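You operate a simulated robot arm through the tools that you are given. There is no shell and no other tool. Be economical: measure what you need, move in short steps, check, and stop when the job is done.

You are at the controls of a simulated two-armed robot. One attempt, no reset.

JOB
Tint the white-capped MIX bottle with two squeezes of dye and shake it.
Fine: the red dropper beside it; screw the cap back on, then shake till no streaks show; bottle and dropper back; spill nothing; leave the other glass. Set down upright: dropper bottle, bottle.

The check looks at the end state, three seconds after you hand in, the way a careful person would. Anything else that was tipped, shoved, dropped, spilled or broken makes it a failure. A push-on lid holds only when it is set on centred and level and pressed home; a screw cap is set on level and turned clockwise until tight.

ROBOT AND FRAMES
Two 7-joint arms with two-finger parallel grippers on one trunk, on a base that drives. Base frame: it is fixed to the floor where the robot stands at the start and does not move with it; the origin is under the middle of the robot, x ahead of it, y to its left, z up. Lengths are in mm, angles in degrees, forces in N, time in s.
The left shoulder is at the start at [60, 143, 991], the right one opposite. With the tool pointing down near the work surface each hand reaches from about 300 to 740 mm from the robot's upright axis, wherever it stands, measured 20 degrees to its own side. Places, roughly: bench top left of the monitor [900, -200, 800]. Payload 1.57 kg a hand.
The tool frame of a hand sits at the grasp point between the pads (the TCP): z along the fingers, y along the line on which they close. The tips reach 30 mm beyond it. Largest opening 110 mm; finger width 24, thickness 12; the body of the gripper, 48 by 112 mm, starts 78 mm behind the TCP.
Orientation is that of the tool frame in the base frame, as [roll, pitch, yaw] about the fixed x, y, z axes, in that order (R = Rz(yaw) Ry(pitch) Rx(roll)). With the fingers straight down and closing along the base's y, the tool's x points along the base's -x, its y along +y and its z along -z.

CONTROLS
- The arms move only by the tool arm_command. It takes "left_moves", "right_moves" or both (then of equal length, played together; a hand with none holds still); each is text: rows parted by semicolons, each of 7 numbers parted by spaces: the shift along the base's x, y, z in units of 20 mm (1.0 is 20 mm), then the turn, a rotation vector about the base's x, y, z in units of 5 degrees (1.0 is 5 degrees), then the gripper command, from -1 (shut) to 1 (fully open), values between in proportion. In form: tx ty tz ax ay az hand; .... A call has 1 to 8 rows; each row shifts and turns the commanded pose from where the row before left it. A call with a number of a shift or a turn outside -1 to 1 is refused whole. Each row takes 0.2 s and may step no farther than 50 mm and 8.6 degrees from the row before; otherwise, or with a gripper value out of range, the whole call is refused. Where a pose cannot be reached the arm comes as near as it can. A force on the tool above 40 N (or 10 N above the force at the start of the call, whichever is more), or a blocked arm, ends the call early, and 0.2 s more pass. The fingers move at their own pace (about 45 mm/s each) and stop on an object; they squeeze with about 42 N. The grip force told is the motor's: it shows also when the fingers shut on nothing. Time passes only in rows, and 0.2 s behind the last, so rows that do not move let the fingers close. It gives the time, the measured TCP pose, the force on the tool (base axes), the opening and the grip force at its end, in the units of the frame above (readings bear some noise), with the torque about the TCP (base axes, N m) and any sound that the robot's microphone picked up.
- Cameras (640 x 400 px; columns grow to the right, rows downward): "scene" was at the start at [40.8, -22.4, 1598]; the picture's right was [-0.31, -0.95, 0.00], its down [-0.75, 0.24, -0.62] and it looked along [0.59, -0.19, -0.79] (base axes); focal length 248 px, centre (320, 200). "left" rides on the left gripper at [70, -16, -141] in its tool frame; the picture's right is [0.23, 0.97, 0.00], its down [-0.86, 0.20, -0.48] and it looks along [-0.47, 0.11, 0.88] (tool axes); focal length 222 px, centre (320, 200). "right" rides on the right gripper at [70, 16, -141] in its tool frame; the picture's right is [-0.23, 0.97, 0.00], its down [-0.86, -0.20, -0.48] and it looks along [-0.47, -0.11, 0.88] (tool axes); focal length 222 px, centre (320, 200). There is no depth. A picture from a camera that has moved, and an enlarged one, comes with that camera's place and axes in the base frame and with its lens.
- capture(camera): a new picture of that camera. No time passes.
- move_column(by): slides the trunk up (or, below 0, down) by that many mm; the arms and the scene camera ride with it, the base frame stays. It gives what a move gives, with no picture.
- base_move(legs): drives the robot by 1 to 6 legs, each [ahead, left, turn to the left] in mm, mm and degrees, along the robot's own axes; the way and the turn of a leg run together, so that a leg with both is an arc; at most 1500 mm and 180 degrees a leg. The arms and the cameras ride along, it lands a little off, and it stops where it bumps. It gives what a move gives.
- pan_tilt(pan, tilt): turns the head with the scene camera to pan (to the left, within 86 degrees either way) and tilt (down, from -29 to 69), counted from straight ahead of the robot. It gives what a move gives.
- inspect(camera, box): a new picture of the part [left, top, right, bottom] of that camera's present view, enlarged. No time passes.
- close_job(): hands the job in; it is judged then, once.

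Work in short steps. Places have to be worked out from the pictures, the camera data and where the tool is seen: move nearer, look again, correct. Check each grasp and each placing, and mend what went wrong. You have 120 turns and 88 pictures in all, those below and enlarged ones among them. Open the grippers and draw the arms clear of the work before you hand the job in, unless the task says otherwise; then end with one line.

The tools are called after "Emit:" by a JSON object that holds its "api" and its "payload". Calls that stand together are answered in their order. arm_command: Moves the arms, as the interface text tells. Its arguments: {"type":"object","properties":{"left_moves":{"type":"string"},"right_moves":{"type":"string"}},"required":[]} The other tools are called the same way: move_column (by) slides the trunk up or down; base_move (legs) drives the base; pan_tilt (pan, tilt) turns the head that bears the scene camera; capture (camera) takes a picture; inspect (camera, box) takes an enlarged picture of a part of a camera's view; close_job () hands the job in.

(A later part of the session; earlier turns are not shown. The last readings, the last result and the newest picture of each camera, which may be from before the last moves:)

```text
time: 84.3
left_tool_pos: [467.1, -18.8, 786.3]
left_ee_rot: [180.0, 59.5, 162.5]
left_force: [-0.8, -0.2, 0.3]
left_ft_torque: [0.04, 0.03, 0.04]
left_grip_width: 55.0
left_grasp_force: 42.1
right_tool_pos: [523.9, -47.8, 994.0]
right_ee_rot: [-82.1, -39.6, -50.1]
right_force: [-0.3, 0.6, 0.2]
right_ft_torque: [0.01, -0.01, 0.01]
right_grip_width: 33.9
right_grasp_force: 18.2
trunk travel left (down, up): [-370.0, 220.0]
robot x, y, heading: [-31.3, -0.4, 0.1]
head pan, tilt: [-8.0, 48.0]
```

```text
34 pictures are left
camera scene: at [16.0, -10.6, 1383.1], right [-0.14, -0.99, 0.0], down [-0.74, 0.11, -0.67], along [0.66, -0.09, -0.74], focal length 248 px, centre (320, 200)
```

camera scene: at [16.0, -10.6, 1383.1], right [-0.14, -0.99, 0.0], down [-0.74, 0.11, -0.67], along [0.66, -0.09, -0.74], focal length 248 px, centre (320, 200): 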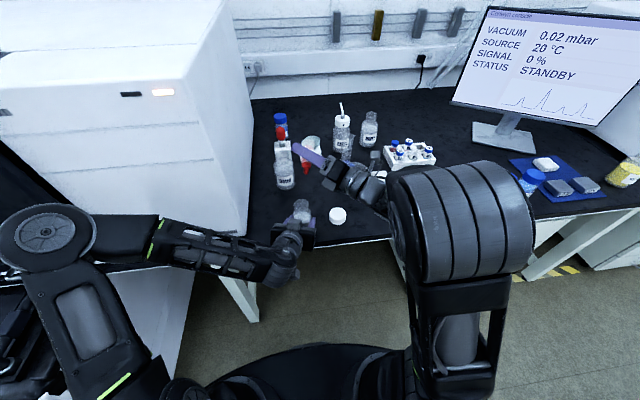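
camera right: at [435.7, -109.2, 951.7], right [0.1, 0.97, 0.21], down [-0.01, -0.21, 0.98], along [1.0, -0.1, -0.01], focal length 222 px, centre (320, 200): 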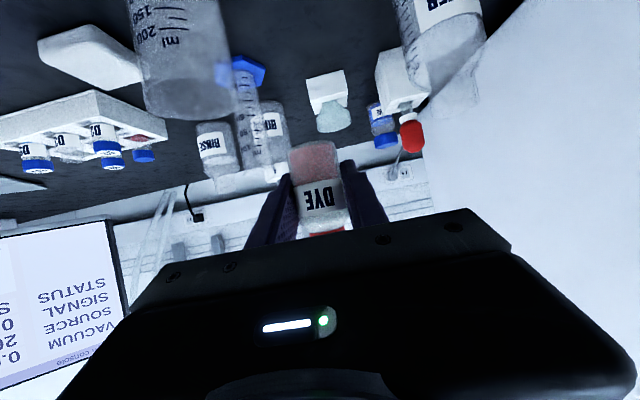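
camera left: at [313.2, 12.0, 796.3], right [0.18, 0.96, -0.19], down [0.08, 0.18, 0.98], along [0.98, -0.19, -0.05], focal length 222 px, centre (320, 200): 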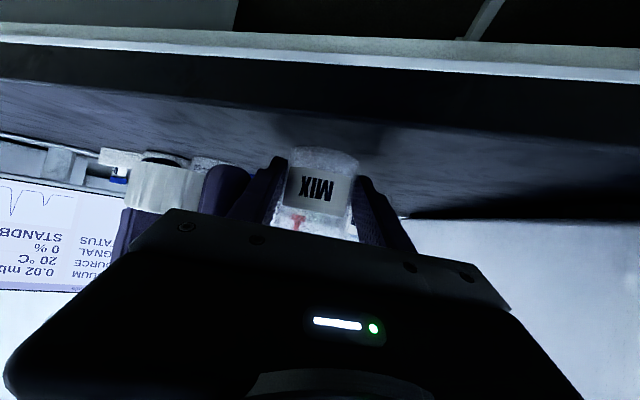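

Smooth, and DYE is now nozzle-down at an angle. I finish the rotation while moving over MIX at z≈960.

Emit:
{"api": "arm_command", "payload": {"right_moves": "-0.21 0.3 -0.2 -0.788 -0.988 0.526 -0.408;-0.21 0.3 -0.2 -0.788 -0.988 0.526 -0.408;-0.21 0.3 -0.2 -0.788 -0.988 0.526 -0.408;-0.21 0.3 -0.2 -0.788 -0.988 0.526 -0.408;-0.21 0.3 -0.2 -0.788 -0.988 0.526 -0.408;-0.21 0.3 -0.2 -0.788 -0.988 0.526 -0.408;-0.21 0.3 -0.2 -0.788 -0.988 0.526 -0.408;-0.21 0.3 -0.2 -0.788 -0.988 0.526 -0.408"}}

Emit:
{"api": "inspect", "payload": {"camera": "scene", "box": [240, 130, 400, 230]}}

Emit:
{"api": "capture", "payload": {"camera": "right"}}

```text
time: 86.1
left_tool_pos: [467.3, -21.0, 786.0]
left_ee_rot: [-179.9, 59.6, 162.5]
left_force: [0.3, 0.9, 0.0]
left_ft_torque: [0.01, 0.02, -0.02]
left_grip_width: 54.6
left_grasp_force: 42.4
right_tool_pos: [480.0, 10.7, 977.5]
right_ee_rot: [-101.1, -89.8, -8.8]
right_force: [-0.2, 0.6, -0.6]
right_ft_torque: [-0.03, 0.0, -0.02]
right_grip_width: 34.2
right_grasp_force: 10.6
right hand out of reach, approached as far as the arm can: row 4, 5, 6, 8
trunk travel left (down, up): [-370.0, 220.0]
robot x, y, heading: [-32.2, 2.1, -0.0]
head pan, tilt: [-8.0, 48.0]
```

```text
4.00 times, centred on (320, 180) of scene
camera zoom: at [16.0, -10.2, 1383.1], right [-0.14, -0.99, 0.0], down [-0.74, 0.1, -0.67], along [0.66, -0.09, -0.74], focal length 990 px, centre (320, 280)
```

zoom: 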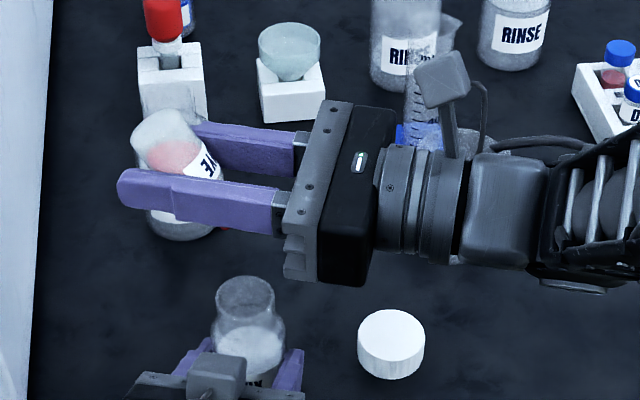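

```text
32 pictures are left
camera right: at [448.9, -127.4, 1046.3], right [0.92, -0.33, -0.23], down [-0.35, -0.38, -0.85], along [0.2, 0.86, -0.47], focal length 222 px, centre (320, 200)
```

right: 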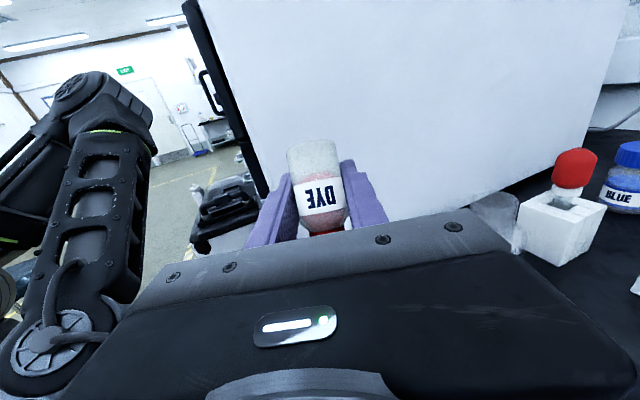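

DYE is inverted (leaning ~28°), held about level; its nozzle works out at [472, -12, 933]. I lower and shift it so that the nozzle comes over the mouth at about [483, -22], 15 mm above the rim.

Emit:
{"api": "arm_command", "payload": {"right_moves": "0.15 -0.13 -0.7 0 0 0 -0.408;0.15 -0.13 -0.7 0 0 0 -0.408;0.15 -0.13 -0.7 0 0 0 -0.408;0.11 -0.12 -0.7 0 0 0 -0.408"}}

Emit:
{"api": "inspect", "payload": {"camera": "scene", "box": [250, 160, 350, 230]}}

Emit:
{"api": "inspect", "payload": {"camera": "left", "box": [240, 120, 400, 240]}}

```text
time: 87.1
left_tool_pos: [466.7, -19.8, 785.9]
left_ee_rot: [-180.0, 59.6, 162.5]
left_force: [0.0, -0.3, 0.4]
left_ft_torque: [0.03, 0.04, 0.02]
left_grip_width: 54.7
left_grasp_force: 42.2
right_tool_pos: [465.8, 23.1, 957.4]
right_ee_rot: [-112.2, -89.8, 2.4]
right_force: [0.2, -0.5, 0.0]
right_ft_torque: [-0.02, -0.04, 0.04]
right_grip_width: 33.9
right_grasp_force: 27.8
right hand out of reach, approached as far as the arm can: row 1, 2, 3, 4
trunk travel left (down, up): [-370.0, 220.0]
robot x, y, heading: [-30.2, -3.6, -0.2]
head pan, tilt: [-8.0, 48.0]
```

```text
5.71 times, centred on (300, 195) of scene
camera zoom: at [16.0, -10.2, 1383.1], right [-0.14, -0.99, 0.0], down [-0.74, 0.1, -0.67], along [0.66, -0.09, -0.74], focal length 1415 px, centre (434, 229)
```

zoom: 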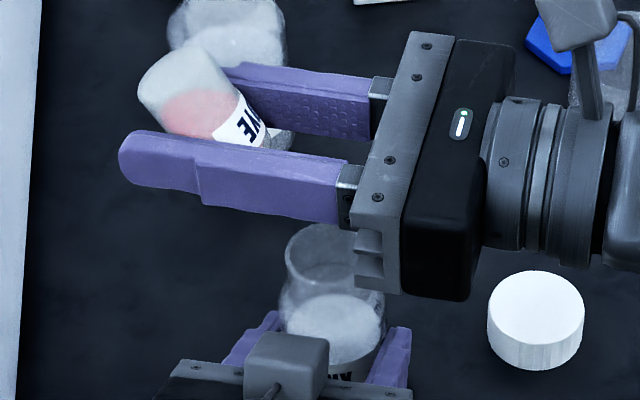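

```text
3.33 times, centred on (320, 180) of left
camera zoom: at [313.1, 11.5, 796.4], right [0.18, 0.96, -0.2], down [0.08, 0.18, 0.98], along [0.98, -0.19, -0.04], focal length 740 px, centre (320, 267)
```

zoom: 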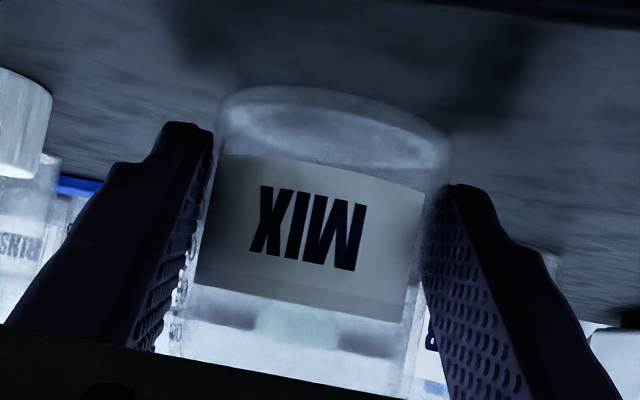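

At this level attitude the arm can't come lower; it drifted instead. I let the fingers dip ~15° (nozzle still well downward) which frees the wrist, and move partway down while watching the position.

Emit:
{"api": "arm_command", "payload": {"right_moves": "0 0 0 -0.94 0.34 0 -0.406;0 0 0 -0.94 0.34 0 -0.406;0.2 -0.1 0 -0.94 0.34 0 -0.406;0.4 -0.2 0 0 0 0 -0.406;0.4 -0.2 -0.3 0 0 0 -0.406;0.3 -0.2 -0.5 0 0 0 -0.406"}}

Emit:
{"api": "inspect", "payload": {"camera": "scene", "box": [250, 160, 350, 230]}}

```text
time: 88.5
left_tool_pos: [467.3, -18.9, 785.3]
left_ee_rot: [179.9, 59.4, 162.5]
left_force: [1.1, -0.2, 0.4]
left_ft_torque: [-0.02, 0.0, -0.01]
left_grip_width: 55.0
left_grasp_force: 41.6
right_tool_pos: [493.2, 10.7, 942.3]
right_ee_rot: [-179.0, -75.2, 69.2]
right_force: [0.2, 0.4, 0.0]
right_ft_torque: [0.0, 0.06, -0.01]
right_grip_width: 33.9
right_grasp_force: 2.3
trunk travel left (down, up): [-370.0, 220.0]
robot x, y, heading: [-33.8, 2.6, -0.1]
head pan, tilt: [-8.0, 48.0]
```

```text
5.71 times, centred on (300, 195) of scene
camera zoom: at [16.0, -10.3, 1383.2], right [-0.14, -0.99, 0.0], down [-0.74, 0.1, -0.67], along [0.66, -0.09, -0.74], focal length 1415 px, centre (434, 229)
```

zoom: 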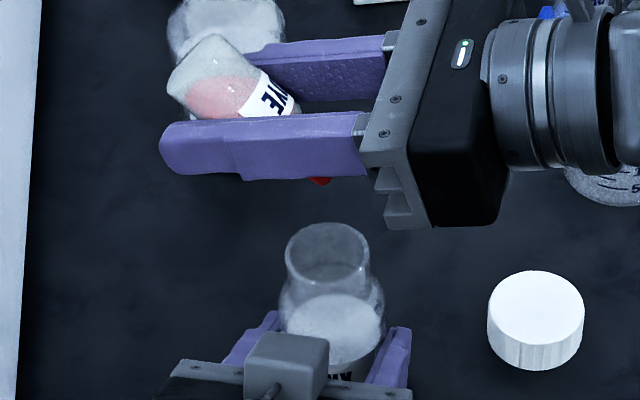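

Now the commands are followed exactly, and the nozzle seen at [480, -22, 905] agrees with the calculation, right over the mouth. I lower 42 mm with a 3 mm shift in x.

Emit:
{"api": "arm_command", "payload": {"right_moves": "0.05 0 -0.5 0 0 0 -0.406;0.05 0 -0.6 0 0 0 -0.406;0.05 0 -0.6 0 0 0 -0.406;0 0 -0.4 0 0 0 -0.406"}}

Emit:
{"api": "inspect", "payload": {"camera": "scene", "box": [250, 160, 350, 230]}}

```text
time: 89.5
left_tool_pos: [467.3, -19.9, 785.4]
left_ee_rot: [180.0, 59.4, 162.6]
left_force: [1.1, 0.8, -0.2]
left_ft_torque: [0.0, 0.03, -0.02]
left_grip_width: 54.6
left_grasp_force: 42.5
right_tool_pos: [495.0, 10.5, 898.8]
right_ee_rot: [-178.9, -75.3, 69.2]
right_force: [-0.3, -0.1, -0.3]
right_ft_torque: [-0.03, 0.01, 0.02]
right_grip_width: 33.5
right_grasp_force: 22.7
trunk travel left (down, up): [-370.0, 220.0]
robot x, y, heading: [-30.6, -1.8, -0.1]
head pan, tilt: [-8.0, 48.0]
```

```text
5.71 times, centred on (300, 195) of scene
camera zoom: at [16.0, -10.2, 1383.1], right [-0.14, -0.99, 0.0], down [-0.74, 0.1, -0.67], along [0.66, -0.09, -0.74], focal length 1415 px, centre (434, 229)
```

zoom: 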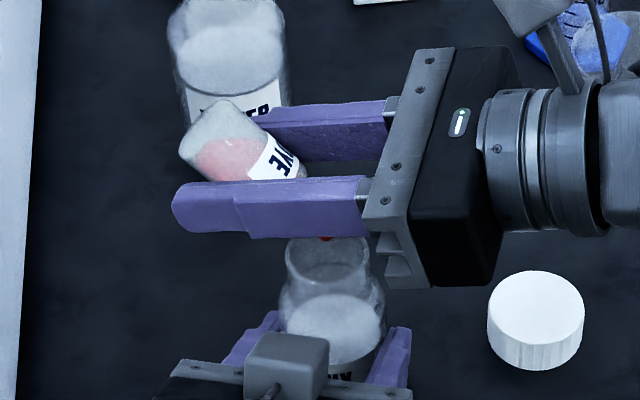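

The nozzle is over the mouth at [483, -22, 861]. I lower 6 mm more, shift 4 mm in +y to allow for the lean, and give one squeeze, then relax to the light hold.

Emit:
{"api": "arm_command", "payload": {"right_moves": "0 0.2 -0.3 0 0 0 -0.4;0 0 0 0 0 0 -0.4;0 0 0 0 0 0 -0.6;0 0 0 0 0 0 -0.6;0 0 0 0 0 0 -0.6"}}

Emit:
{"api": "inspect", "payload": {"camera": "left", "box": [240, 120, 400, 240]}}

Emit:
{"api": "inspect", "payload": {"camera": "scene", "box": [270, 180, 330, 230]}}

```text
time: 90.7
left_tool_pos: [467.2, -19.9, 785.6]
left_ee_rot: [179.9, 59.5, 162.5]
left_force: [-0.6, -0.4, -0.4]
left_ft_torque: [0.02, 0.02, 0.01]
left_grip_width: 54.8
left_grasp_force: 41.8
right_tool_pos: [495.8, 13.1, 892.8]
right_ee_rot: [-179.0, -75.2, 69.2]
right_force: [-0.5, -0.3, 0.3]
right_ft_torque: [0.0, 0.03, 0.02]
right_grip_width: 33.4
right_grasp_force: 41.2
trunk travel left (down, up): [-370.0, 220.0]
robot x, y, heading: [-34.2, -0.7, -0.1]
head pan, tilt: [-8.0, 48.0]
```

```text
3.33 times, centred on (320, 180) of left
camera zoom: at [313.1, 11.5, 796.4], right [0.18, 0.96, -0.2], down [0.08, 0.18, 0.98], along [0.98, -0.19, -0.04], focal length 740 px, centre (320, 267)
```

zoom: 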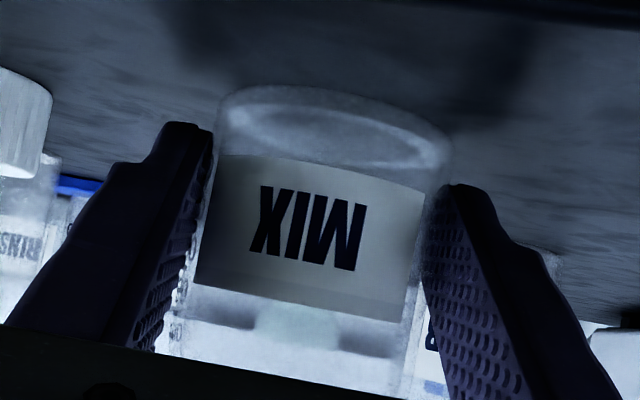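

```text
8.00 times, centred on (300, 205) of scene
camera zoom: at [16.0, -10.3, 1383.1], right [-0.14, -0.99, 0.0], down [-0.74, 0.1, -0.67], along [0.66, -0.09, -0.74], focal length 1981 px, centre (480, 160)
```

zoom: 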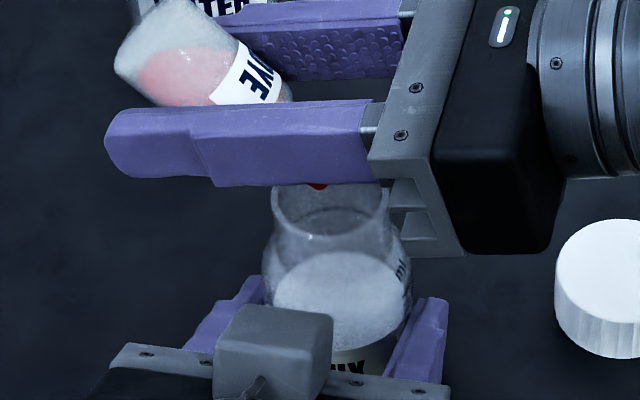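

No dye shows yet. I relax properly to the light hold (checking the reading), before squeezing again.

Emit:
{"api": "arm_command", "payload": {"right_moves": "0 0 0 0 0 0 -0.4;0 0 0 0 0 0 -0.4;0 0 0 0 0 0 -0.4"}}

Emit:
{"api": "inspect", "payload": {"camera": "scene", "box": [270, 180, 330, 230]}}

```text
time: 91.5
left_tool_pos: [467.6, -19.6, 785.4]
left_ee_rot: [180.0, 59.6, 162.6]
left_force: [-0.1, -0.2, 0.6]
left_ft_torque: [-0.02, 0.03, 0.05]
left_grip_width: 54.6
left_grasp_force: 41.7
right_tool_pos: [496.3, 13.2, 893.9]
right_ee_rot: [-179.0, -75.2, 69.3]
right_force: [-0.1, -0.8, 0.4]
right_ft_torque: [0.04, 0.0, -0.05]
right_grip_width: 34.2
right_grasp_force: 0.0
trunk travel left (down, up): [-370.0, 220.0]
robot x, y, heading: [-30.9, -4.1, -0.1]
head pan, tilt: [-8.0, 48.0]
```

```text
8.00 times, centred on (300, 205) of scene
camera zoom: at [16.0, -10.3, 1383.1], right [-0.14, -0.99, 0.0], down [-0.74, 0.1, -0.67], along [0.66, -0.09, -0.74], focal length 1981 px, centre (480, 160)
```

zoom: 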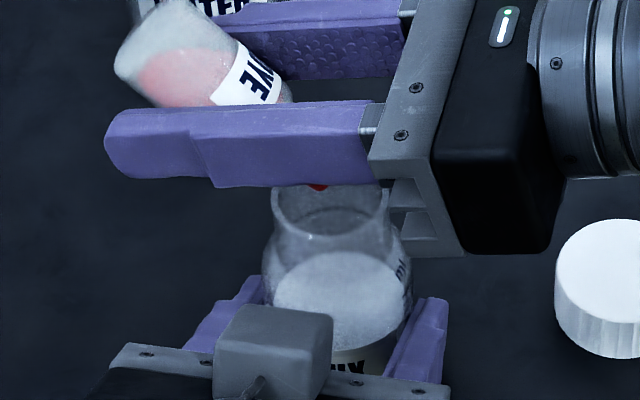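

It's relaxed (≈0 N, still held). Now a full squeeze with target shut, then look.

Emit:
{"api": "arm_command", "payload": {"right_moves": "0 0 0 0 0 0 -1;0 0 0 0 0 0 -1;0 0 0 0 0 0 -1"}}

Emit:
{"api": "inspect", "payload": {"camera": "scene", "box": [270, 180, 330, 230]}}

```text
time: 92.3
left_tool_pos: [465.9, -19.7, 786.0]
left_ee_rot: [180.0, 59.5, 162.4]
left_force: [-0.4, 0.8, 0.2]
left_ft_torque: [0.01, 0.04, -0.01]
left_grip_width: 54.7
left_grasp_force: 42.1
right_tool_pos: [495.6, 14.2, 892.7]
right_ee_rot: [-179.0, -75.2, 69.3]
right_force: [0.3, 1.1, 0.4]
right_ft_torque: [0.02, 0.0, -0.01]
right_grip_width: 33.4
right_grasp_force: 40.5
trunk travel left (down, up): [-370.0, 220.0]
robot x, y, heading: [-34.0, 0.8, -0.2]
head pan, tilt: [-8.0, 48.0]
```

```text
8.00 times, centred on (300, 205) of scene
camera zoom: at [16.0, -10.2, 1383.1], right [-0.14, -0.99, 0.0], down [-0.74, 0.1, -0.67], along [0.66, -0.09, -0.74], focal length 1981 px, centre (480, 160)
```

zoom: 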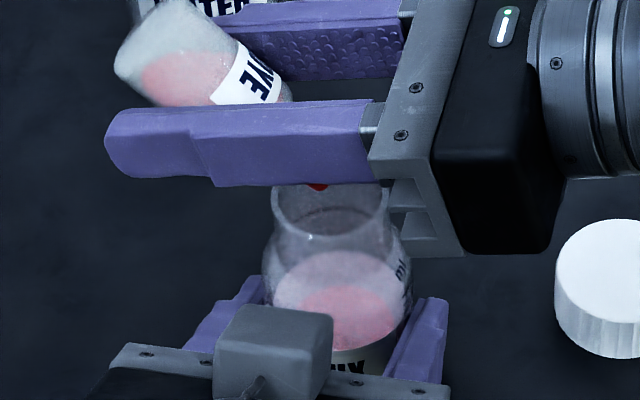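

Red dye now shows in MIX, so that was the first real squeeze (the earlier one gave nothing, since the bottle had not been relaxed). I relax fully and squeeze once more.

Emit:
{"api": "arm_command", "payload": {"right_moves": "0 0 0 0 0 0 -0.4;0 0 0 0 0 0 -0.4;0 0 0 0 0 0 -0.4"}}

Emit:
{"api": "inspect", "payload": {"camera": "scene", "box": [270, 180, 330, 230]}}

Emit:
{"api": "arm_command", "payload": {"right_moves": "0 0 0 0 0 0 -1;0 0 0 0 0 0 -1;0 0 0 0 0 0 -1"}}

Emit:
{"api": "inspect", "payload": {"camera": "scene", "box": [270, 180, 330, 230]}}

```text
time: 93.1
left_tool_pos: [467.9, -20.2, 785.3]
left_ee_rot: [-180.0, 59.5, 162.5]
left_force: [0.4, 0.3, 0.9]
left_ft_torque: [0.01, 0.05, -0.01]
left_grip_width: 54.7
left_grasp_force: 41.8
right_tool_pos: [495.4, 13.0, 893.4]
right_ee_rot: [-179.0, -75.2, 69.2]
right_force: [0.0, -0.3, -0.2]
right_ft_torque: [-0.02, 0.02, 0.0]
right_grip_width: 34.1
right_grasp_force: 5.2
trunk travel left (down, up): [-370.0, 220.0]
robot x, y, heading: [-30.3, 1.4, 0.0]
head pan, tilt: [-8.0, 48.0]
```

```text
8.00 times, centred on (300, 205) of scene
camera zoom: at [16.0, -10.3, 1383.1], right [-0.14, -0.99, 0.0], down [-0.74, 0.1, -0.67], along [0.66, -0.09, -0.74], focal length 1981 px, centre (480, 160)
```

zoom: 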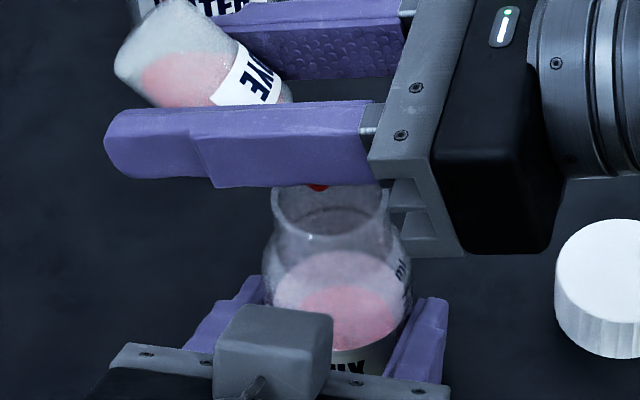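

```text
time: 93.9
left_tool_pos: [467.4, -20.5, 785.5]
left_ee_rot: [180.0, 59.5, 162.5]
left_force: [0.0, 0.9, 0.2]
left_ft_torque: [-0.02, 0.06, 0.02]
left_grip_width: 54.7
left_grasp_force: 41.8
right_tool_pos: [495.1, 13.1, 892.9]
right_ee_rot: [-179.0, -75.2, 69.2]
right_force: [0.2, 0.1, -0.2]
right_ft_torque: [-0.01, 0.01, -0.02]
right_grip_width: 33.1
right_grasp_force: 40.5
trunk travel left (down, up): [-370.0, 220.0]
robot x, y, heading: [-36.7, 1.8, 0.1]
head pan, tilt: [-8.0, 48.0]
```

```text
8.00 times, centred on (300, 205) of scene
camera zoom: at [16.0, -10.3, 1383.1], right [-0.14, -0.99, 0.0], down [-0.74, 0.1, -0.67], along [0.66, -0.09, -0.74], focal length 1981 px, centre (480, 160)
```

zoom: 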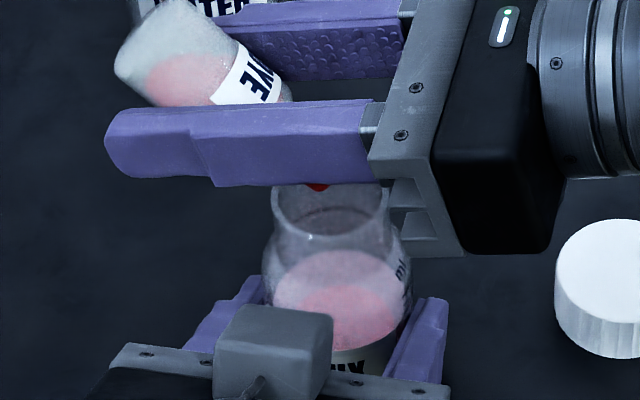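

The tint deepened and the DYE level fell again: two squeezes delivered. Keeping the grip constant, I lift DYE straight up and begin rolling it back upright.

Emit:
{"api": "arm_command", "payload": {"right_moves": "0 0 0.8 0 0 0 -0.6;0 0 1 0 0 0 -0.6;0 0 1 0 0 0 -0.6;0.3 -0.5 0.5 0.999 0.687 -0.398 -0.6;0.3 -0.5 0.5 0.999 0.687 -0.398 -0.6;0.3 -0.5 0.5 0.999 0.687 -0.398 -0.6;0.3 -0.5 0.5 0.999 0.687 -0.398 -0.6;0.3 -0.5 0.5 0.999 0.687 -0.398 -0.6"}}

Emit:
{"api": "arm_command", "payload": {"right_moves": "0.1 0 0 0.999 0.687 -0.398 -0.6;0.1 0 0 0.999 0.687 -0.398 -0.6;0.1 0 0 0.999 0.687 -0.398 -0.6;0.1 0 0 0.999 0.687 -0.398 -0.6;0.1 0 0 0.999 0.687 -0.398 -0.6;0.1 0 0 0.999 0.687 -0.398 -0.6;0.1 0 0 0.999 0.687 -0.398 -0.6;0.1 0 0 0.999 0.687 -0.398 -0.6"}}

```text
time: 95.7
left_tool_pos: [468.4, -20.9, 785.9]
left_ee_rot: [180.0, 59.5, 162.4]
left_force: [0.3, -1.0, -0.6]
left_ft_torque: [0.04, 0.03, 0.0]
left_grip_width: 54.5
left_grasp_force: 42.0
right_tool_pos: [522.4, -34.7, 1003.8]
right_ee_rot: [-86.4, -63.8, -30.1]
right_force: [0.4, -0.9, -0.6]
right_ft_torque: [0.0, -0.04, 0.0]
right_grip_width: 33.4
right_grasp_force: 40.9
right hand out of reach, approached as far as the arm can: row 8
trunk travel left (down, up): [-370.0, 220.0]
robot x, y, heading: [-33.3, -1.9, -0.2]
head pan, tilt: [-8.0, 48.0]
```

```text
time: 97.5
left_tool_pos: [466.9, -19.7, 785.4]
left_ee_rot: [179.9, 59.5, 162.6]
left_force: [0.1, 0.6, -0.2]
left_ft_torque: [0.03, 0.01, -0.01]
left_grip_width: 54.8
left_grasp_force: 42.0
right_tool_pos: [534.2, -29.5, 1008.9]
right_ee_rot: [-73.3, -16.2, -56.4]
right_force: [0.6, -1.0, -0.5]
right_ft_torque: [0.01, 0.0, 0.0]
right_grip_width: 33.7
right_grasp_force: 41.3
right hand out of reach, approached as far as the arm can: row 1, 3
trunk travel left (down, up): [-370.0, 220.0]
robot x, y, heading: [-33.5, -0.1, -0.2]
head pan, tilt: [-8.0, 48.0]
```

Progress is smooth, with small drift only. I continue the remaining 19 rows of the roll, working out toward the DYE place.

Emit:
{"api": "arm_command", "payload": {"right_moves": "0.2 -0.3 0 0.999 0.687 -0.398 -0.6;0.2 -0.3 0 0.999 0.687 -0.398 -0.6;0.2 -0.3 0 0.999 0.687 -0.398 -0.6;0.2 -0.3 0 0.999 0.687 -0.398 -0.6;0.2 -0.3 0 0.999 0.687 -0.398 -0.6;0.2 -0.3 0 0.999 0.687 -0.398 -0.6;0.2 -0.3 0 0.999 0.687 -0.398 -0.6;0.2 -0.3 0 0.999 0.687 -0.398 -0.6"}}

Emit:
{"api": "arm_command", "payload": {"right_moves": "0.2 -0.1 0 0.999 0.687 -0.398 -0.6;0.2 -0.1 0 0.999 0.687 -0.398 -0.6;0.2 -0.1 0 0.999 0.687 -0.398 -0.6;0.2 -0.1 0 0.999 0.687 -0.398 -0.6;0.2 -0.1 0 0.999 0.687 -0.398 -0.6;0.2 -0.1 0 0.999 0.687 -0.398 -0.6;0.2 -0.1 0 0.999 0.687 -0.398 -0.6;0.2 -0.1 0 0.999 0.687 -0.398 -0.6"}}

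Emit:
{"api": "arm_command", "payload": {"right_moves": "0 0 0 0.999 0.687 -0.398 -0.6;0 0 0 0.999 0.687 -0.398 -0.6;0 0 0 0.999 0.687 -0.398 -0.6"}}

Emit:
{"api": "capture", "payload": {"camera": "right"}}

```text
time: 99.3
left_tool_pos: [466.5, -20.1, 785.0]
left_ee_rot: [-180.0, 59.5, 162.5]
left_force: [0.0, 0.6, 0.0]
left_ft_torque: [0.01, 0.05, 0.0]
left_grip_width: 54.7
left_grasp_force: 42.2
right_tool_pos: [566.6, -78.5, 1007.6]
right_ee_rot: [-81.5, 31.5, -74.7]
right_force: [0.0, 0.2, -0.3]
right_ft_torque: [-0.02, 0.0, 0.03]
right_grip_width: 33.3
right_grasp_force: 40.8
trunk travel left (down, up): [-370.0, 220.0]
robot x, y, heading: [-33.5, -0.4, 0.1]
head pan, tilt: [-8.0, 48.0]
```

```text
time: 101.1
left_tool_pos: [469.0, -19.2, 785.8]
left_ee_rot: [-179.9, 59.5, 162.5]
left_force: [0.2, -0.6, 0.7]
left_ft_torque: [0.02, 0.07, 0.0]
left_grip_width: 54.7
left_grasp_force: 42.2
right_tool_pos: [598.9, -94.5, 1007.1]
right_ee_rot: [-138.9, 65.8, -138.0]
right_force: [-0.6, -0.2, -0.5]
right_ft_torque: [0.0, 0.03, 0.02]
right_grip_width: 33.3
right_grasp_force: 41.2
trunk travel left (down, up): [-370.0, 220.0]
robot x, y, heading: [-28.2, -2.6, 0.1]
head pan, tilt: [-8.0, 48.0]
```

```text
time: 101.9
left_tool_pos: [467.5, -19.4, 785.5]
left_ee_rot: [-179.9, 59.5, 162.5]
left_force: [-0.3, 0.3, 0.4]
left_ft_torque: [0.03, 0.02, -0.02]
left_grip_width: 54.7
left_grasp_force: 41.8
right_tool_pos: [598.4, -93.4, 1008.5]
right_ee_rot: [-179.1, 61.2, 179.7]
right_force: [0.1, 0.1, -0.1]
right_ft_torque: [0.0, 0.01, -0.01]
right_grip_width: 33.3
right_grasp_force: 40.9
trunk travel left (down, up): [-370.0, 220.0]
robot x, y, heading: [-29.9, -0.1, -0.0]
head pan, tilt: [-8.0, 48.0]
```

```text
21 pictures are left
camera right: at [443.2, -73.8, 1013.5], right [0.13, 0.97, 0.19], down [-0.01, -0.19, 0.98], along [0.99, -0.13, -0.01], focal length 222 px, centre (320, 200)
```

right: 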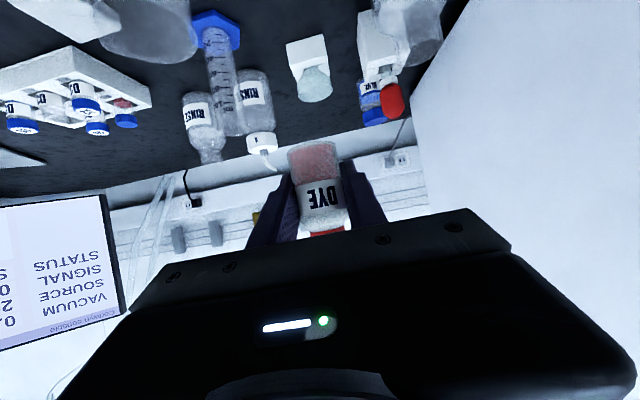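

DYE is upright again and sits in the pads as at the grasp. I return it over its place at [704, -91] and lower it to just above the bench.

Emit:
{"api": "arm_command", "payload": {"right_moves": "0.66 0.015 -0.9 0 0 0 -0.6;0.66 0.015 -0.9 0 0 0 -0.6;0.66 0.015 -0.9 0 0 0 -0.6;0.66 0.015 -0.9 0 0 0 -0.6;0.66 0.015 -0.9 0 0 0 -0.6;0.66 0.015 -0.9 0 0 0 -0.6;0.66 0.015 -0.9 0 0 0 -0.6;0.66 0.015 -0.9 0 0 0 -0.6"}}

Emit:
{"api": "arm_command", "payload": {"right_moves": "0 0 -1 0 0 0 -0.6;0 0 -1 0 0 0 -0.6;0 0 -1 0 0 0 -0.6;0 0 -0.6 0 0 0 -0.6;0 0 -0.2 0 0 0 -0.6;0 0 -0.07 0 0 0 -0.6"}}

Emit:
{"api": "capture", "payload": {"camera": "right"}}

```text
time: 103.7
left_tool_pos: [467.2, -19.0, 785.6]
left_ee_rot: [-180.0, 59.4, 162.5]
left_force: [-0.4, 0.2, 0.3]
left_ft_torque: [0.03, 0.05, 0.02]
left_grip_width: 54.8
left_grasp_force: 42.7
right_tool_pos: [704.7, -91.3, 864.2]
right_ee_rot: [-179.0, 61.3, 179.8]
right_force: [-0.4, 0.3, -0.4]
right_ft_torque: [0.0, 0.0, -0.01]
right_grip_width: 33.4
right_grasp_force: 41.3
trunk travel left (down, up): [-370.0, 220.0]
robot x, y, heading: [-29.3, 0.7, -0.3]
head pan, tilt: [-8.0, 48.0]
```

```text
time: 105.1
left_tool_pos: [467.4, -19.2, 786.1]
left_ee_rot: [179.9, 59.5, 162.5]
left_force: [0.3, -0.2, 0.2]
left_ft_torque: [0.01, 0.05, -0.05]
left_grip_width: 54.8
left_grasp_force: 42.3
right_tool_pos: [704.3, -92.5, 787.5]
right_ee_rot: [-179.1, 61.4, 179.6]
right_force: [0.4, -0.4, 3.6]
right_ft_torque: [0.02, 0.02, -0.01]
right_grip_width: 33.3
right_grasp_force: 41.1
trunk travel left (down, up): [-370.0, 220.0]
robot x, y, heading: [-32.1, -0.9, -0.3]
head pan, tilt: [-8.0, 48.0]
```

```text
20 pictures are left
camera right: at [549.1, -71.7, 792.6], right [0.13, 0.97, 0.19], down [-0.01, -0.19, 0.98], along [0.99, -0.13, -0.01], focal length 222 px, centre (320, 200)
```

right: 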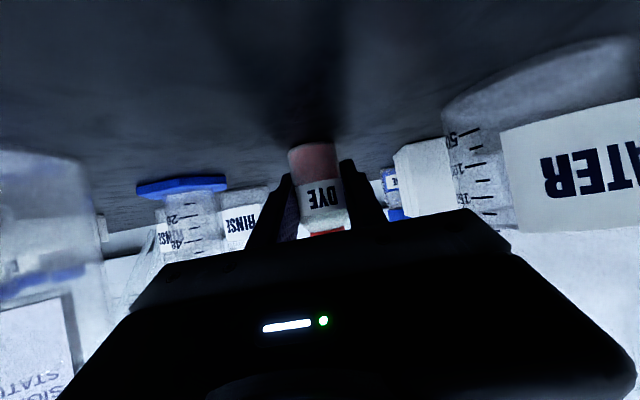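

DYE touches down (3.6 N). I release it, back out along the finger line, and check it stands.

Emit:
{"api": "arm_command", "payload": {"right_moves": "0 0 0 0 0 0 -0.3;0 0 0 0 0 0 0;0 0 0 0 0 0 0.3;0 0 0 0 0 0 0.3;-0.4 0 0.21 0 0 0 0.3;-0.883 0 0.475 0 0 0 0.3;-0.883 0 0.475 0 0 0 0.3;-0.883 0 0.475 0 0 0 0.3"}}

Emit:
{"api": "arm_command", "payload": {"right_moves": "-0.883 0 0.475 0 0 0 0.3;-0.883 0 0.475 0 0 0 0.3;-0.9 0 1 0 0 0 0.3;-0.9 0 1 0 0 0 0.3;-0.9 -0.2 1 -0.5756 0.1329 0.9586 0.3;-0.6 -0.2 0.6 -0.5756 0.1329 0.9586 0.3;0 -0.2 0 -0.5756 0.1329 0.9586 0.3;0 -0.2 0 -0.5756 0.1329 0.9586 0.3"}}

Emit:
{"api": "inspect", "payload": {"camera": "scene", "box": [250, 130, 410, 230]}}

```text
time: 106.9
left_tool_pos: [466.6, -19.9, 785.0]
left_ee_rot: [-179.9, 59.6, 162.5]
left_force: [-0.9, 0.4, 0.9]
left_ft_torque: [0.03, 0.07, 0.0]
left_grip_width: 54.8
left_grasp_force: 42.0
right_tool_pos: [643.9, -92.0, 820.8]
right_ee_rot: [-179.0, 61.2, 179.8]
right_force: [-0.1, -0.5, 0.8]
right_ft_torque: [0.0, -0.02, -0.01]
right_grip_width: 71.9
right_grasp_force: 0.1
trunk travel left (down, up): [-370.0, 220.0]
robot x, y, heading: [-35.3, -1.9, -0.1]
head pan, tilt: [-8.0, 48.0]
```

```text
time: 108.7
left_tool_pos: [467.9, -20.2, 785.3]
left_ee_rot: [180.0, 59.6, 162.6]
left_force: [0.0, -0.4, 0.0]
left_ft_torque: [0.03, 0.02, 0.04]
left_grip_width: 54.7
left_grasp_force: 41.5
right_tool_pos: [541.6, -107.6, 911.5]
right_ee_rot: [-159.6, 55.1, -144.4]
right_force: [0.0, -0.2, -0.1]
right_ft_torque: [-0.01, 0.05, -0.02]
right_grip_width: 71.4
right_grasp_force: 0.1
trunk travel left (down, up): [-370.0, 220.0]
robot x, y, heading: [-32.7, 2.0, 0.0]
head pan, tilt: [-8.0, 48.0]
```

```text
4.00 times, centred on (330, 180) of scene
camera zoom: at [16.0, -10.5, 1383.1], right [-0.14, -0.99, 0.0], down [-0.74, 0.11, -0.67], along [0.66, -0.09, -0.74], focal length 990 px, centre (280, 280)
```

zoom: 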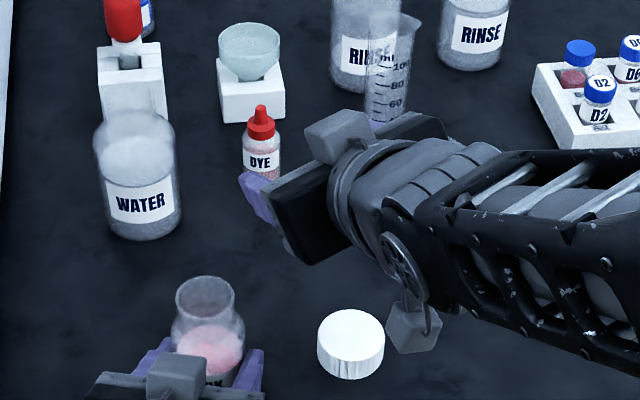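

DYE stands upright back in its place and the MIX shows pink. I continue rotating the right hand back to fingers-down for the cap.

Emit:
{"api": "arm_command", "payload": {"right_moves": "-0.3 -0.26 0.08 -0.5756 0.1329 0.9586 0.3;-0.3 -0.26 0.08 -0.5756 0.1329 0.9586 0.3;-0.3 -0.26 0.08 -0.5756 0.1329 0.9586 0.3;-0.3 -0.26 0.08 -0.5756 0.1329 0.9586 0.3;-0.3 -0.26 0.08 -0.5756 0.1329 0.9586 0.3;-0.3 -0.26 0.08 -0.5756 0.1329 0.9586 0.3;-0.3 -0.26 0.08 -0.5756 0.1329 0.9586 0.3;-0.3 -0.26 0.08 -0.5756 0.1329 0.9586 0.3"}}

Emit:
{"api": "arm_command", "payload": {"right_moves": "0 0 0 -0.5756 0.1329 0.9586 0.3;0 0 0 -0.5756 0.1329 0.9586 0.3;0 0 0 -0.5756 0.1329 0.9586 0.3;0 0 0 -0.5756 0.1329 0.9586 0.3;0 0 0 -0.5756 0.1329 0.9586 0.3;0 0 0 -0.5756 0.1329 0.9586 0.3;0 0 0 -0.5756 0.1329 0.9586 0.3;0 0 0 -0.5756 0.1329 0.9586 0.3"}}

Emit:
{"api": "arm_command", "payload": {"right_moves": "0 0.1 0 -0.5756 0.1329 0.9586 0.3;0 0.1 0 -0.5756 0.1329 0.9586 0.3;0 0.1 0 -0.5756 0.1329 0.9586 0.3;0 0.1 0 -0.5756 0.1329 0.9586 0.3;0 0.1 0 -0.5756 0.1329 0.9586 0.3;0 0.1 0 -0.5756 0.1329 0.9586 0.3;0 0.1 0 -0.5756 0.1329 0.9586 0.3;0 0.1 0 -0.5756 0.1329 0.9586 0.3"}}

Emit:
{"api": "capture", "payload": {"camera": "right"}}

```text
time: 110.5
left_tool_pos: [466.7, -19.3, 785.5]
left_ee_rot: [179.9, 59.5, 162.5]
left_force: [0.5, 0.0, 0.0]
left_ft_torque: [-0.01, 0.03, -0.01]
left_grip_width: 55.0
left_grasp_force: 42.6
right_tool_pos: [493.0, -150.4, 923.9]
right_ee_rot: [-149.6, 33.0, -98.4]
right_force: [0.1, -0.2, 0.7]
right_ft_torque: [0.0, 0.03, 0.02]
right_grip_width: 71.5
right_grasp_force: 0.1
trunk travel left (down, up): [-370.0, 220.0]
robot x, y, heading: [-31.9, -3.6, -0.4]
head pan, tilt: [-8.0, 48.0]
```

```text
time: 112.3
left_tool_pos: [467.8, -21.0, 785.8]
left_ee_rot: [-180.0, 59.5, 162.5]
left_force: [-0.2, -0.5, 0.3]
left_ft_torque: [0.02, 0.04, -0.01]
left_grip_width: 54.7
left_grasp_force: 42.1
right_tool_pos: [494.2, -149.7, 922.9]
right_ee_rot: [-158.9, 11.6, -63.1]
right_force: [0.0, -0.4, -0.5]
right_ft_torque: [-0.03, 0.0, 0.0]
right_grip_width: 71.3
right_grasp_force: 0.1
trunk travel left (down, up): [-370.0, 220.0]
robot x, y, heading: [-30.2, 0.3, -0.0]
head pan, tilt: [-8.0, 48.0]
```

```text
time: 114.1
left_tool_pos: [467.9, -19.5, 785.7]
left_ee_rot: [180.0, 59.5, 162.5]
left_force: [0.5, 0.0, -0.6]
left_ft_torque: [0.02, 0.03, 0.01]
left_grip_width: 54.6
left_grasp_force: 41.8
right_tool_pos: [494.9, -134.9, 923.4]
right_ee_rot: [-178.8, -0.6, -26.1]
right_force: [0.2, 0.2, 0.4]
right_ft_torque: [-0.02, -0.04, 0.02]
right_grip_width: 71.4
right_grasp_force: 0.0
trunk travel left (down, up): [-370.0, 220.0]
robot x, y, heading: [-31.7, 0.6, 0.0]
head pan, tilt: [-8.0, 48.0]
```

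```text
18 pictures are left
camera right: at [548.0, -179.7, 1063.3], right [-0.63, -0.77, -0.03], down [-0.69, 0.55, 0.47], along [-0.35, 0.32, -0.88], focal length 222 px, centre (320, 200)
```

right: 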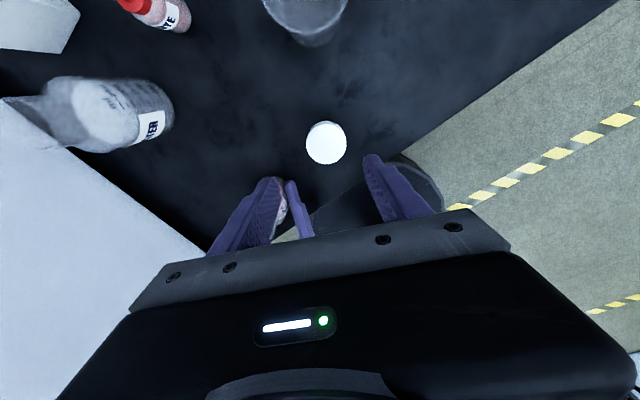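

The cap is within 1.5 mm of under the hand. I level the hand (1.3° lean) and go down around it to z≈787.

Emit:
{"api": "arm_command", "payload": {"right_moves": "0.04 -0.05 -0.8 -0.164 0.213 0 0.3;0 0 -1 0 0 0 0.3;0 0 -1 0 0 0 0.3;0 0 -1 0 0 0 0.3;0 0 -1 0 0 0 0.3;0 0 -1 0 0 0 0.3;0 0 -0.7 0 0 0 0.3;0 0 -0.28 0 0 0 0.3"}}

Emit:
{"api": "arm_command", "payload": {"right_moves": "0 0 0 0 0 0 0;0 0 0 0 0 0 -1;0 0 0 0 0 0 -1;0 0 0 0 0 0 -1;0 0 0.5 0 0 0 -1;0 0 1 0 0 0 -1"}}

Emit:
{"api": "inspect", "payload": {"camera": "left", "box": [60, 110, 220, 230]}}

```text
time: 115.9
left_tool_pos: [466.9, -19.5, 786.4]
left_ee_rot: [180.0, 59.6, 162.5]
left_force: [0.2, 0.0, 0.8]
left_ft_torque: [0.04, 0.02, 0.0]
left_grip_width: 54.9
left_grasp_force: 42.0
right_tool_pos: [494.9, -134.0, 787.7]
right_ee_rot: [-179.8, -0.1, -26.3]
right_force: [0.2, 0.0, 0.4]
right_ft_torque: [0.03, 0.01, 0.0]
right_grip_width: 71.3
right_grasp_force: 0.1
trunk travel left (down, up): [-370.0, 220.0]
robot x, y, heading: [-29.6, 0.5, -0.3]
head pan, tilt: [-8.0, 48.0]
```

```text
time: 117.3
left_tool_pos: [467.0, -18.7, 786.1]
left_ee_rot: [-179.9, 59.5, 162.4]
left_force: [-1.2, 1.7, 0.2]
left_ft_torque: [0.03, 0.06, 0.0]
left_grip_width: 54.4
left_grasp_force: 41.6
right_tool_pos: [494.3, -133.6, 817.6]
right_ee_rot: [-179.9, -0.1, -26.2]
right_force: [-0.3, -0.5, 0.7]
right_ft_torque: [0.0, -0.02, -0.03]
right_grip_width: 50.6
right_grasp_force: 42.1
trunk travel left (down, up): [-370.0, 220.0]
robot x, y, heading: [-31.7, 2.8, -0.1]
head pan, tilt: [-8.0, 48.0]
```

```text
3.33 times, centred on (140, 170) of left
camera zoom: at [313.0, 11.5, 796.4], right [0.18, 0.96, -0.2], down [0.08, 0.18, 0.98], along [0.98, -0.19, -0.04], focal length 740 px, centre (920, 300)
```

zoom: 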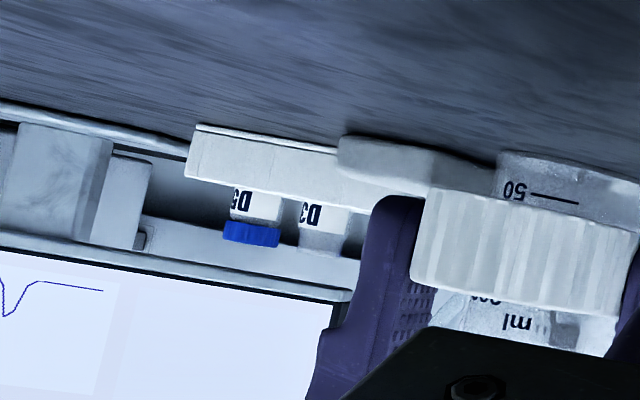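

The cap is held level with tips flush with its rim. I raise it clear of the mouth and carry it over the bottle at [479.5, -22].

Emit:
{"api": "arm_command", "payload": {"right_moves": "0 0 1 0 0 0 -1;0 0 1 0 0 0 -1;0 0 1 0 0 0 -1;0 0 1 0 0 0 -1;0 0 0.4 0 0 0 -1;-0.1 0.9 0 0 0 0 -1;-0.1 0.9 0 0 0 0 -1;-0.1 0.9 0 0 0 0 -1"}}

Emit:
{"api": "arm_command", "payload": {"right_moves": "-0.1 0.9 0 0 0 0 -1;-0.15 0.9 0 0 0 0 -1;-0.18 0.9 0 0 0 0 -1;0 0.15 0 0 0 1 -1;0 0 0 0 0 1 -1;0 0 0 0 0 1 -1;0 0 0 0 0 1 -1;0 0 0 0 0 1 -1"}}

Emit:
{"api": "inspect", "payload": {"camera": "scene", "box": [260, 160, 340, 230]}}

```text
time: 119.1
left_tool_pos: [467.0, -19.5, 785.9]
left_ee_rot: [-180.0, 59.4, 162.5]
left_force: [0.1, 0.5, 0.0]
left_ft_torque: [0.04, 0.06, -0.03]
left_grip_width: 54.8
left_grasp_force: 42.0
right_tool_pos: [488.6, -80.6, 904.8]
right_ee_rot: [-179.8, -0.1, -26.2]
right_force: [0.4, 0.1, -0.2]
right_ft_torque: [0.0, 0.02, -0.01]
right_grip_width: 50.4
right_grasp_force: 41.8
trunk travel left (down, up): [-370.0, 220.0]
robot x, y, heading: [-31.9, -1.2, 0.1]
head pan, tilt: [-8.0, 48.0]
```

```text
time: 120.9
left_tool_pos: [466.7, -19.1, 785.7]
left_ee_rot: [180.0, 59.6, 162.5]
left_force: [0.3, 0.0, -0.5]
left_ft_torque: [0.04, 0.01, -0.01]
left_grip_width: 54.7
left_grasp_force: 41.6
right_tool_pos: [480.2, -22.9, 905.1]
right_ee_rot: [-179.7, -0.1, -1.1]
right_force: [0.6, 0.6, 0.2]
right_ft_torque: [0.0, -0.02, -0.01]
right_grip_width: 50.4
right_grasp_force: 42.2
trunk travel left (down, up): [-370.0, 220.0]
robot x, y, heading: [-24.7, 0.2, 0.0]
head pan, tilt: [-8.0, 48.0]
```

```text
5.71 times, centred on (300, 195) of scene
camera zoom: at [15.9, -10.2, 1383.1], right [-0.14, -0.99, 0.0], down [-0.74, 0.1, -0.67], along [0.66, -0.09, -0.74], focal length 1415 px, centre (434, 229)
```

zoom: 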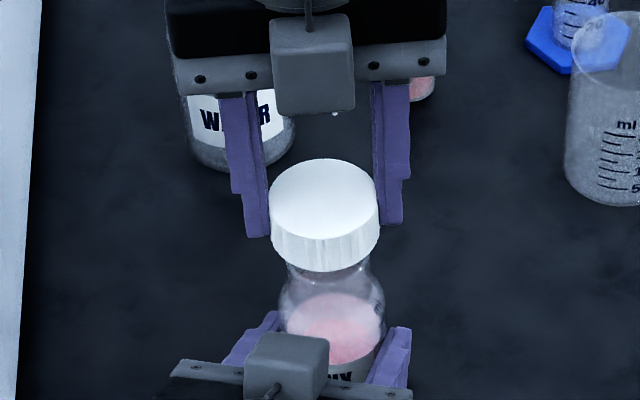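

The cap is centred above the mouth. I add the last 10° of wind-up and lower until it just meets the neck.

Emit:
{"api": "arm_command", "payload": {"right_moves": "-0.03 0.03 -0.4 0 0 1 -1;0 0 -0.6 0 0 1 -1;0 0 -0.4 0 0 0 -1;0 0 -0.2 0 0 0 -1;0 0 -0.1 0 0 0 -1"}}

```text
time: 121.7
left_tool_pos: [467.6, -19.3, 786.2]
left_ee_rot: [-179.9, 59.5, 162.8]
left_force: [-1.4, 1.1, 5.6]
left_ft_torque: [0.24, 0.16, 0.01]
left_grip_width: 54.6
left_grasp_force: 42.0
right_tool_pos: [479.0, -21.8, 885.3]
right_ee_rot: [-179.7, -0.8, 9.0]
right_force: [-1.8, -1.9, 6.9]
right_ft_torque: [-0.2, 0.0, -0.06]
right_grip_width: 50.4
right_grasp_force: 41.9
trunk travel left (down, up): [-370.0, 220.0]
robot x, y, heading: [-32.6, 0.1, -0.3]
head pan, tilt: [-8.0, 48.0]
stopped in row 4 (right hand): the force on the tool passed its limit (the readings are from after the stop); the commanded pose is now the measured one
```

The cap met the rim at TCP z≈884; the torques put the contact toward +x/-y, and comparing the two cap grips shows the cap now sits 2 mm toward -x in the pads. I shift +2.5 mm in x, -1.2 in y, unwind 5° off the wrist limit, and lower gently.

Emit:
{"api": "arm_command", "payload": {"right_moves": "0.125 -0.06 0.1 0 0 -1 -1;0 0 0 0 0.15 0 -1;0 0 -0.25 0 0 0 -1;0 0 -0.15 0 0 0 -1;0 0 -0.1 0 0 0 -1;0 0 -0.1 0 0 0 -1"}}

```text
time: 122.7
left_tool_pos: [466.4, -18.9, 786.3]
left_ee_rot: [-179.8, 59.5, 163.0]
left_force: [-2.4, 2.8, 8.9]
left_ft_torque: [0.22, 0.24, 0.09]
left_grip_width: 54.6
left_grasp_force: 41.8
right_tool_pos: [482.9, -24.1, 884.2]
right_ee_rot: [-179.6, -0.5, 3.8]
right_force: [-1.5, -2.8, 9.4]
right_ft_torque: [-0.2, -0.13, -0.07]
right_grip_width: 50.0
right_grasp_force: 41.8
trunk travel left (down, up): [-370.0, 220.0]
robot x, y, heading: [-34.8, 1.0, 0.1]
head pan, tilt: [-8.0, 48.0]
stopped in row 4 (right hand): the force on the tool passed its limit (the readings are from after the stop); the commanded pose is now the measured one
```

Contact again, now on the +x side. Rechecking scene pictures: mouth ≈ [483–485, -22], cap ≈ 2 mm behind the TCP in x. I raise slightly, shift +2.8 mm in x and +1.8 in y, and try again.

Emit:
{"api": "arm_command", "payload": {"right_moves": "0.07 0.05 0.15 0 0 0 -1;0.07 0.04 0 0 0.1 0 -1;0 0 -0.15 0 0 0 -1;0 0 -0.15 0 0 0 -1;0 0 -0.1 0 0 0 -1;0 0 -0.1 0 0 0 -1"}}

```text
time: 123.9
left_tool_pos: [469.7, -20.0, 786.0]
left_ee_rot: [-179.7, 59.4, 163.1]
left_force: [-1.7, 1.8, 8.4]
left_ft_torque: [0.25, 0.31, 0.05]
left_grip_width: 54.6
left_grasp_force: 41.9
right_tool_pos: [486.5, -18.6, 885.2]
right_ee_rot: [-179.2, -0.3, 3.8]
right_force: [-2.0, -1.9, 10.6]
right_ft_torque: [-0.2, 0.16, -0.02]
right_grip_width: 50.4
right_grasp_force: 41.8
trunk travel left (down, up): [-370.0, 220.0]
robot x, y, heading: [-29.6, -2.5, -0.2]
head pan, tilt: [-8.0, 48.0]
stopped in row 5 (right hand): the force on the tool passed its limit (the readings are from after the stop); the commanded pose is now the measured one
```

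Still on the rim, with contact now toward -x/-y, so x≈484.5 is near right and a small lean confuses y. I raise 25 mm, level the hand, set x≈484.5, y≈-22 and take close pictures to settle it.

Emit:
{"api": "arm_command", "payload": {"right_moves": "-0.05 -0.08 0.6 -0.16 0.07 0 -1;-0.05 -0.08 0.7 0 0 0 -1;0 0 0 0 0 0 -1"}}

Emit:
{"api": "inspect", "payload": {"camera": "scene", "box": [280, 175, 320, 215]}}

Emit:
{"api": "inspect", "payload": {"camera": "right", "box": [250, 100, 390, 240]}}

```text
time: 124.7
left_tool_pos: [469.8, -19.9, 784.5]
left_ee_rot: [-179.7, 59.6, 162.9]
left_force: [-0.5, -1.9, 17.4]
left_ft_torque: [0.2, -0.18, -0.02]
left_grip_width: 54.7
left_grasp_force: 41.8
right_tool_pos: [485.7, -22.8, 908.9]
right_ee_rot: [-179.9, 0.1, 3.9]
right_force: [0.4, -0.3, 0.1]
right_ft_torque: [-0.01, 0.01, 0.04]
right_grip_width: 50.5
right_grasp_force: 42.5
trunk travel left (down, up): [-370.0, 220.0]
robot x, y, heading: [-32.7, -2.2, -0.1]
head pan, tilt: [-8.0, 48.0]
```

```text
10.00 times, centred on (300, 195) of scene
camera zoom: at [15.2, -10.8, 1383.3], right [-0.14, -0.99, 0.0], down [-0.73, 0.11, -0.67], along [0.66, -0.1, -0.74], focal length 2476 px, centre (520, 250)
```

zoom: 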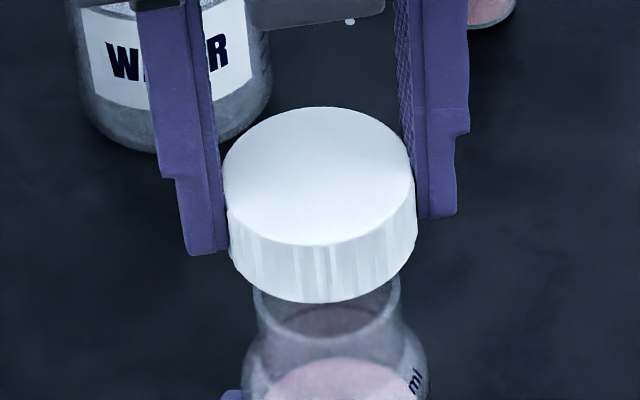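

```text
2.86 times, centred on (320, 170) of right
camera zoom: at [557.0, -33.8, 1048.7], right [-0.16, -0.99, 0.0], down [-0.87, 0.14, 0.48], along [-0.47, 0.08, -0.88], focal length 635 px, centre (320, 286)
```

zoom: 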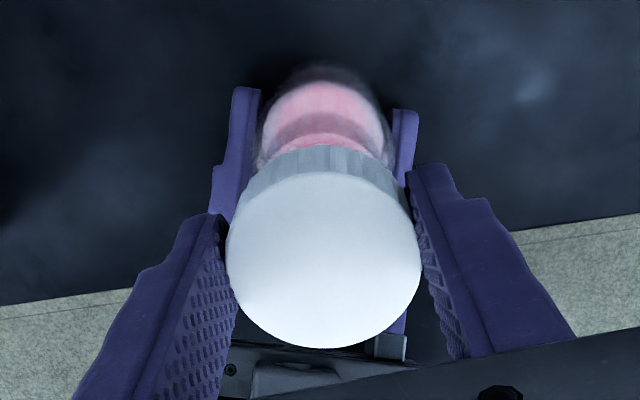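

Level is now good, and both views show the cap laterally aligned with the neck; the contact history brackets x≈485. I lower here again.

Emit:
{"api": "arm_command", "payload": {"right_moves": "0 0 -0.9 0 0 0 -1;0 0 -0.2 0 0 0 -1;0 0 -0.1 0 0 0 -1;0 0 -0.1 0 0 0 -1;0 0 -0.1 0 0 0 -1;0 0 -0.1 0 0 0 -1;0 0 -0.1 0 0 0 -1"}}

```text
time: 126.2
left_tool_pos: [470.7, -19.9, 785.5]
left_ee_rot: [-179.8, 59.4, 163.0]
left_force: [-1.2, 1.8, 9.4]
left_ft_torque: [0.33, 0.25, 0.08]
left_grip_width: 54.7
left_grasp_force: 42.0
right_tool_pos: [485.5, -22.9, 882.6]
right_ee_rot: [-179.8, -0.5, 3.7]
right_force: [-2.6, -2.5, 10.4]
right_ft_torque: [-0.19, -0.08, -0.06]
right_grip_width: 50.5
right_grasp_force: 42.0
trunk travel left (down, up): [-370.0, 220.0]
robot x, y, heading: [-28.4, -1.5, -0.4]
head pan, tilt: [-8.0, 48.0]
stopped in row 7 (right hand): the force on the tool passed its limit (the readings are from after the stop); the commanded pose is now the measured one
```

Contact is again toward +x/-y. I move 1.5 mm +x and 2.5 mm -y and try again, gently.

Emit:
{"api": "arm_command", "payload": {"right_moves": "0.04 -0.06 0.2 0 0.1 0 -1;0.04 -0.06 0 0 0 0 -1;0 0 -0.1 0 0 0 -1;0 0 -0.1 0 0 0 -1;0 0 -0.1 0 0 0 -1;0 0 -0.1 0 0 0 -1;0 0 -0.1 0 0 0 -1"}}

```text
time: 127.7
left_tool_pos: [471.3, -18.7, 785.2]
left_ee_rot: [-179.6, 59.5, 163.4]
left_force: [-2.4, 2.9, 9.4]
left_ft_torque: [0.07, 0.2, 0.06]
left_grip_width: 54.6
left_grasp_force: 42.4
right_tool_pos: [487.1, -25.1, 884.1]
right_ee_rot: [-179.5, -0.3, 3.8]
right_force: [-2.5, -3.8, 11.8]
right_ft_torque: [0.09, 0.03, 0.05]
right_grip_width: 50.5
right_grasp_force: 42.0
trunk travel left (down, up): [-370.0, 220.0]
robot x, y, heading: [-30.0, 2.7, -0.2]
head pan, tilt: [-8.0, 48.0]
stopped in row 7 (right hand): the force on the tool passed its limit (the readings are from after the stop); the commanded pose is now the measured one
```

Now the contact flipped to +y: y is bracketed near -24. I set y≈-24 and x≈487.5 and try once more.

Emit:
{"api": "arm_command", "payload": {"right_moves": "0.03 0.05 0.15 -0.06 0.06 0 -1;0 0 0 0 0 0 -1;0 0 -0.1 0 0 0 -1;0 0 -0.1 0 0 0 -1;0 0 -0.1 0 0 0 -1;0 0 -0.1 0 0 0 -1;0 0 -0.1 0 0 0 -1;0 0 -0.1 0 0 0 -1"}}

```text
time: 129.5
left_tool_pos: [471.1, -19.8, 786.1]
left_ee_rot: [-179.6, 59.4, 163.3]
left_force: [-0.1, -2.9, 21.1]
left_ft_torque: [0.19, -0.53, -0.03]
left_grip_width: 54.7
left_grasp_force: 41.6
right_tool_pos: [488.7, -23.0, 872.9]
right_ee_rot: [-179.8, 0.1, 3.9]
right_force: [-0.2, 0.1, 0.1]
right_ft_torque: [-0.01, -0.01, -0.01]
right_grip_width: 50.5
right_grasp_force: 41.9
trunk travel left (down, up): [-370.0, 220.0]
robot x, y, heading: [-28.9, -1.2, -0.4]
head pan, tilt: [-8.0, 48.0]
```

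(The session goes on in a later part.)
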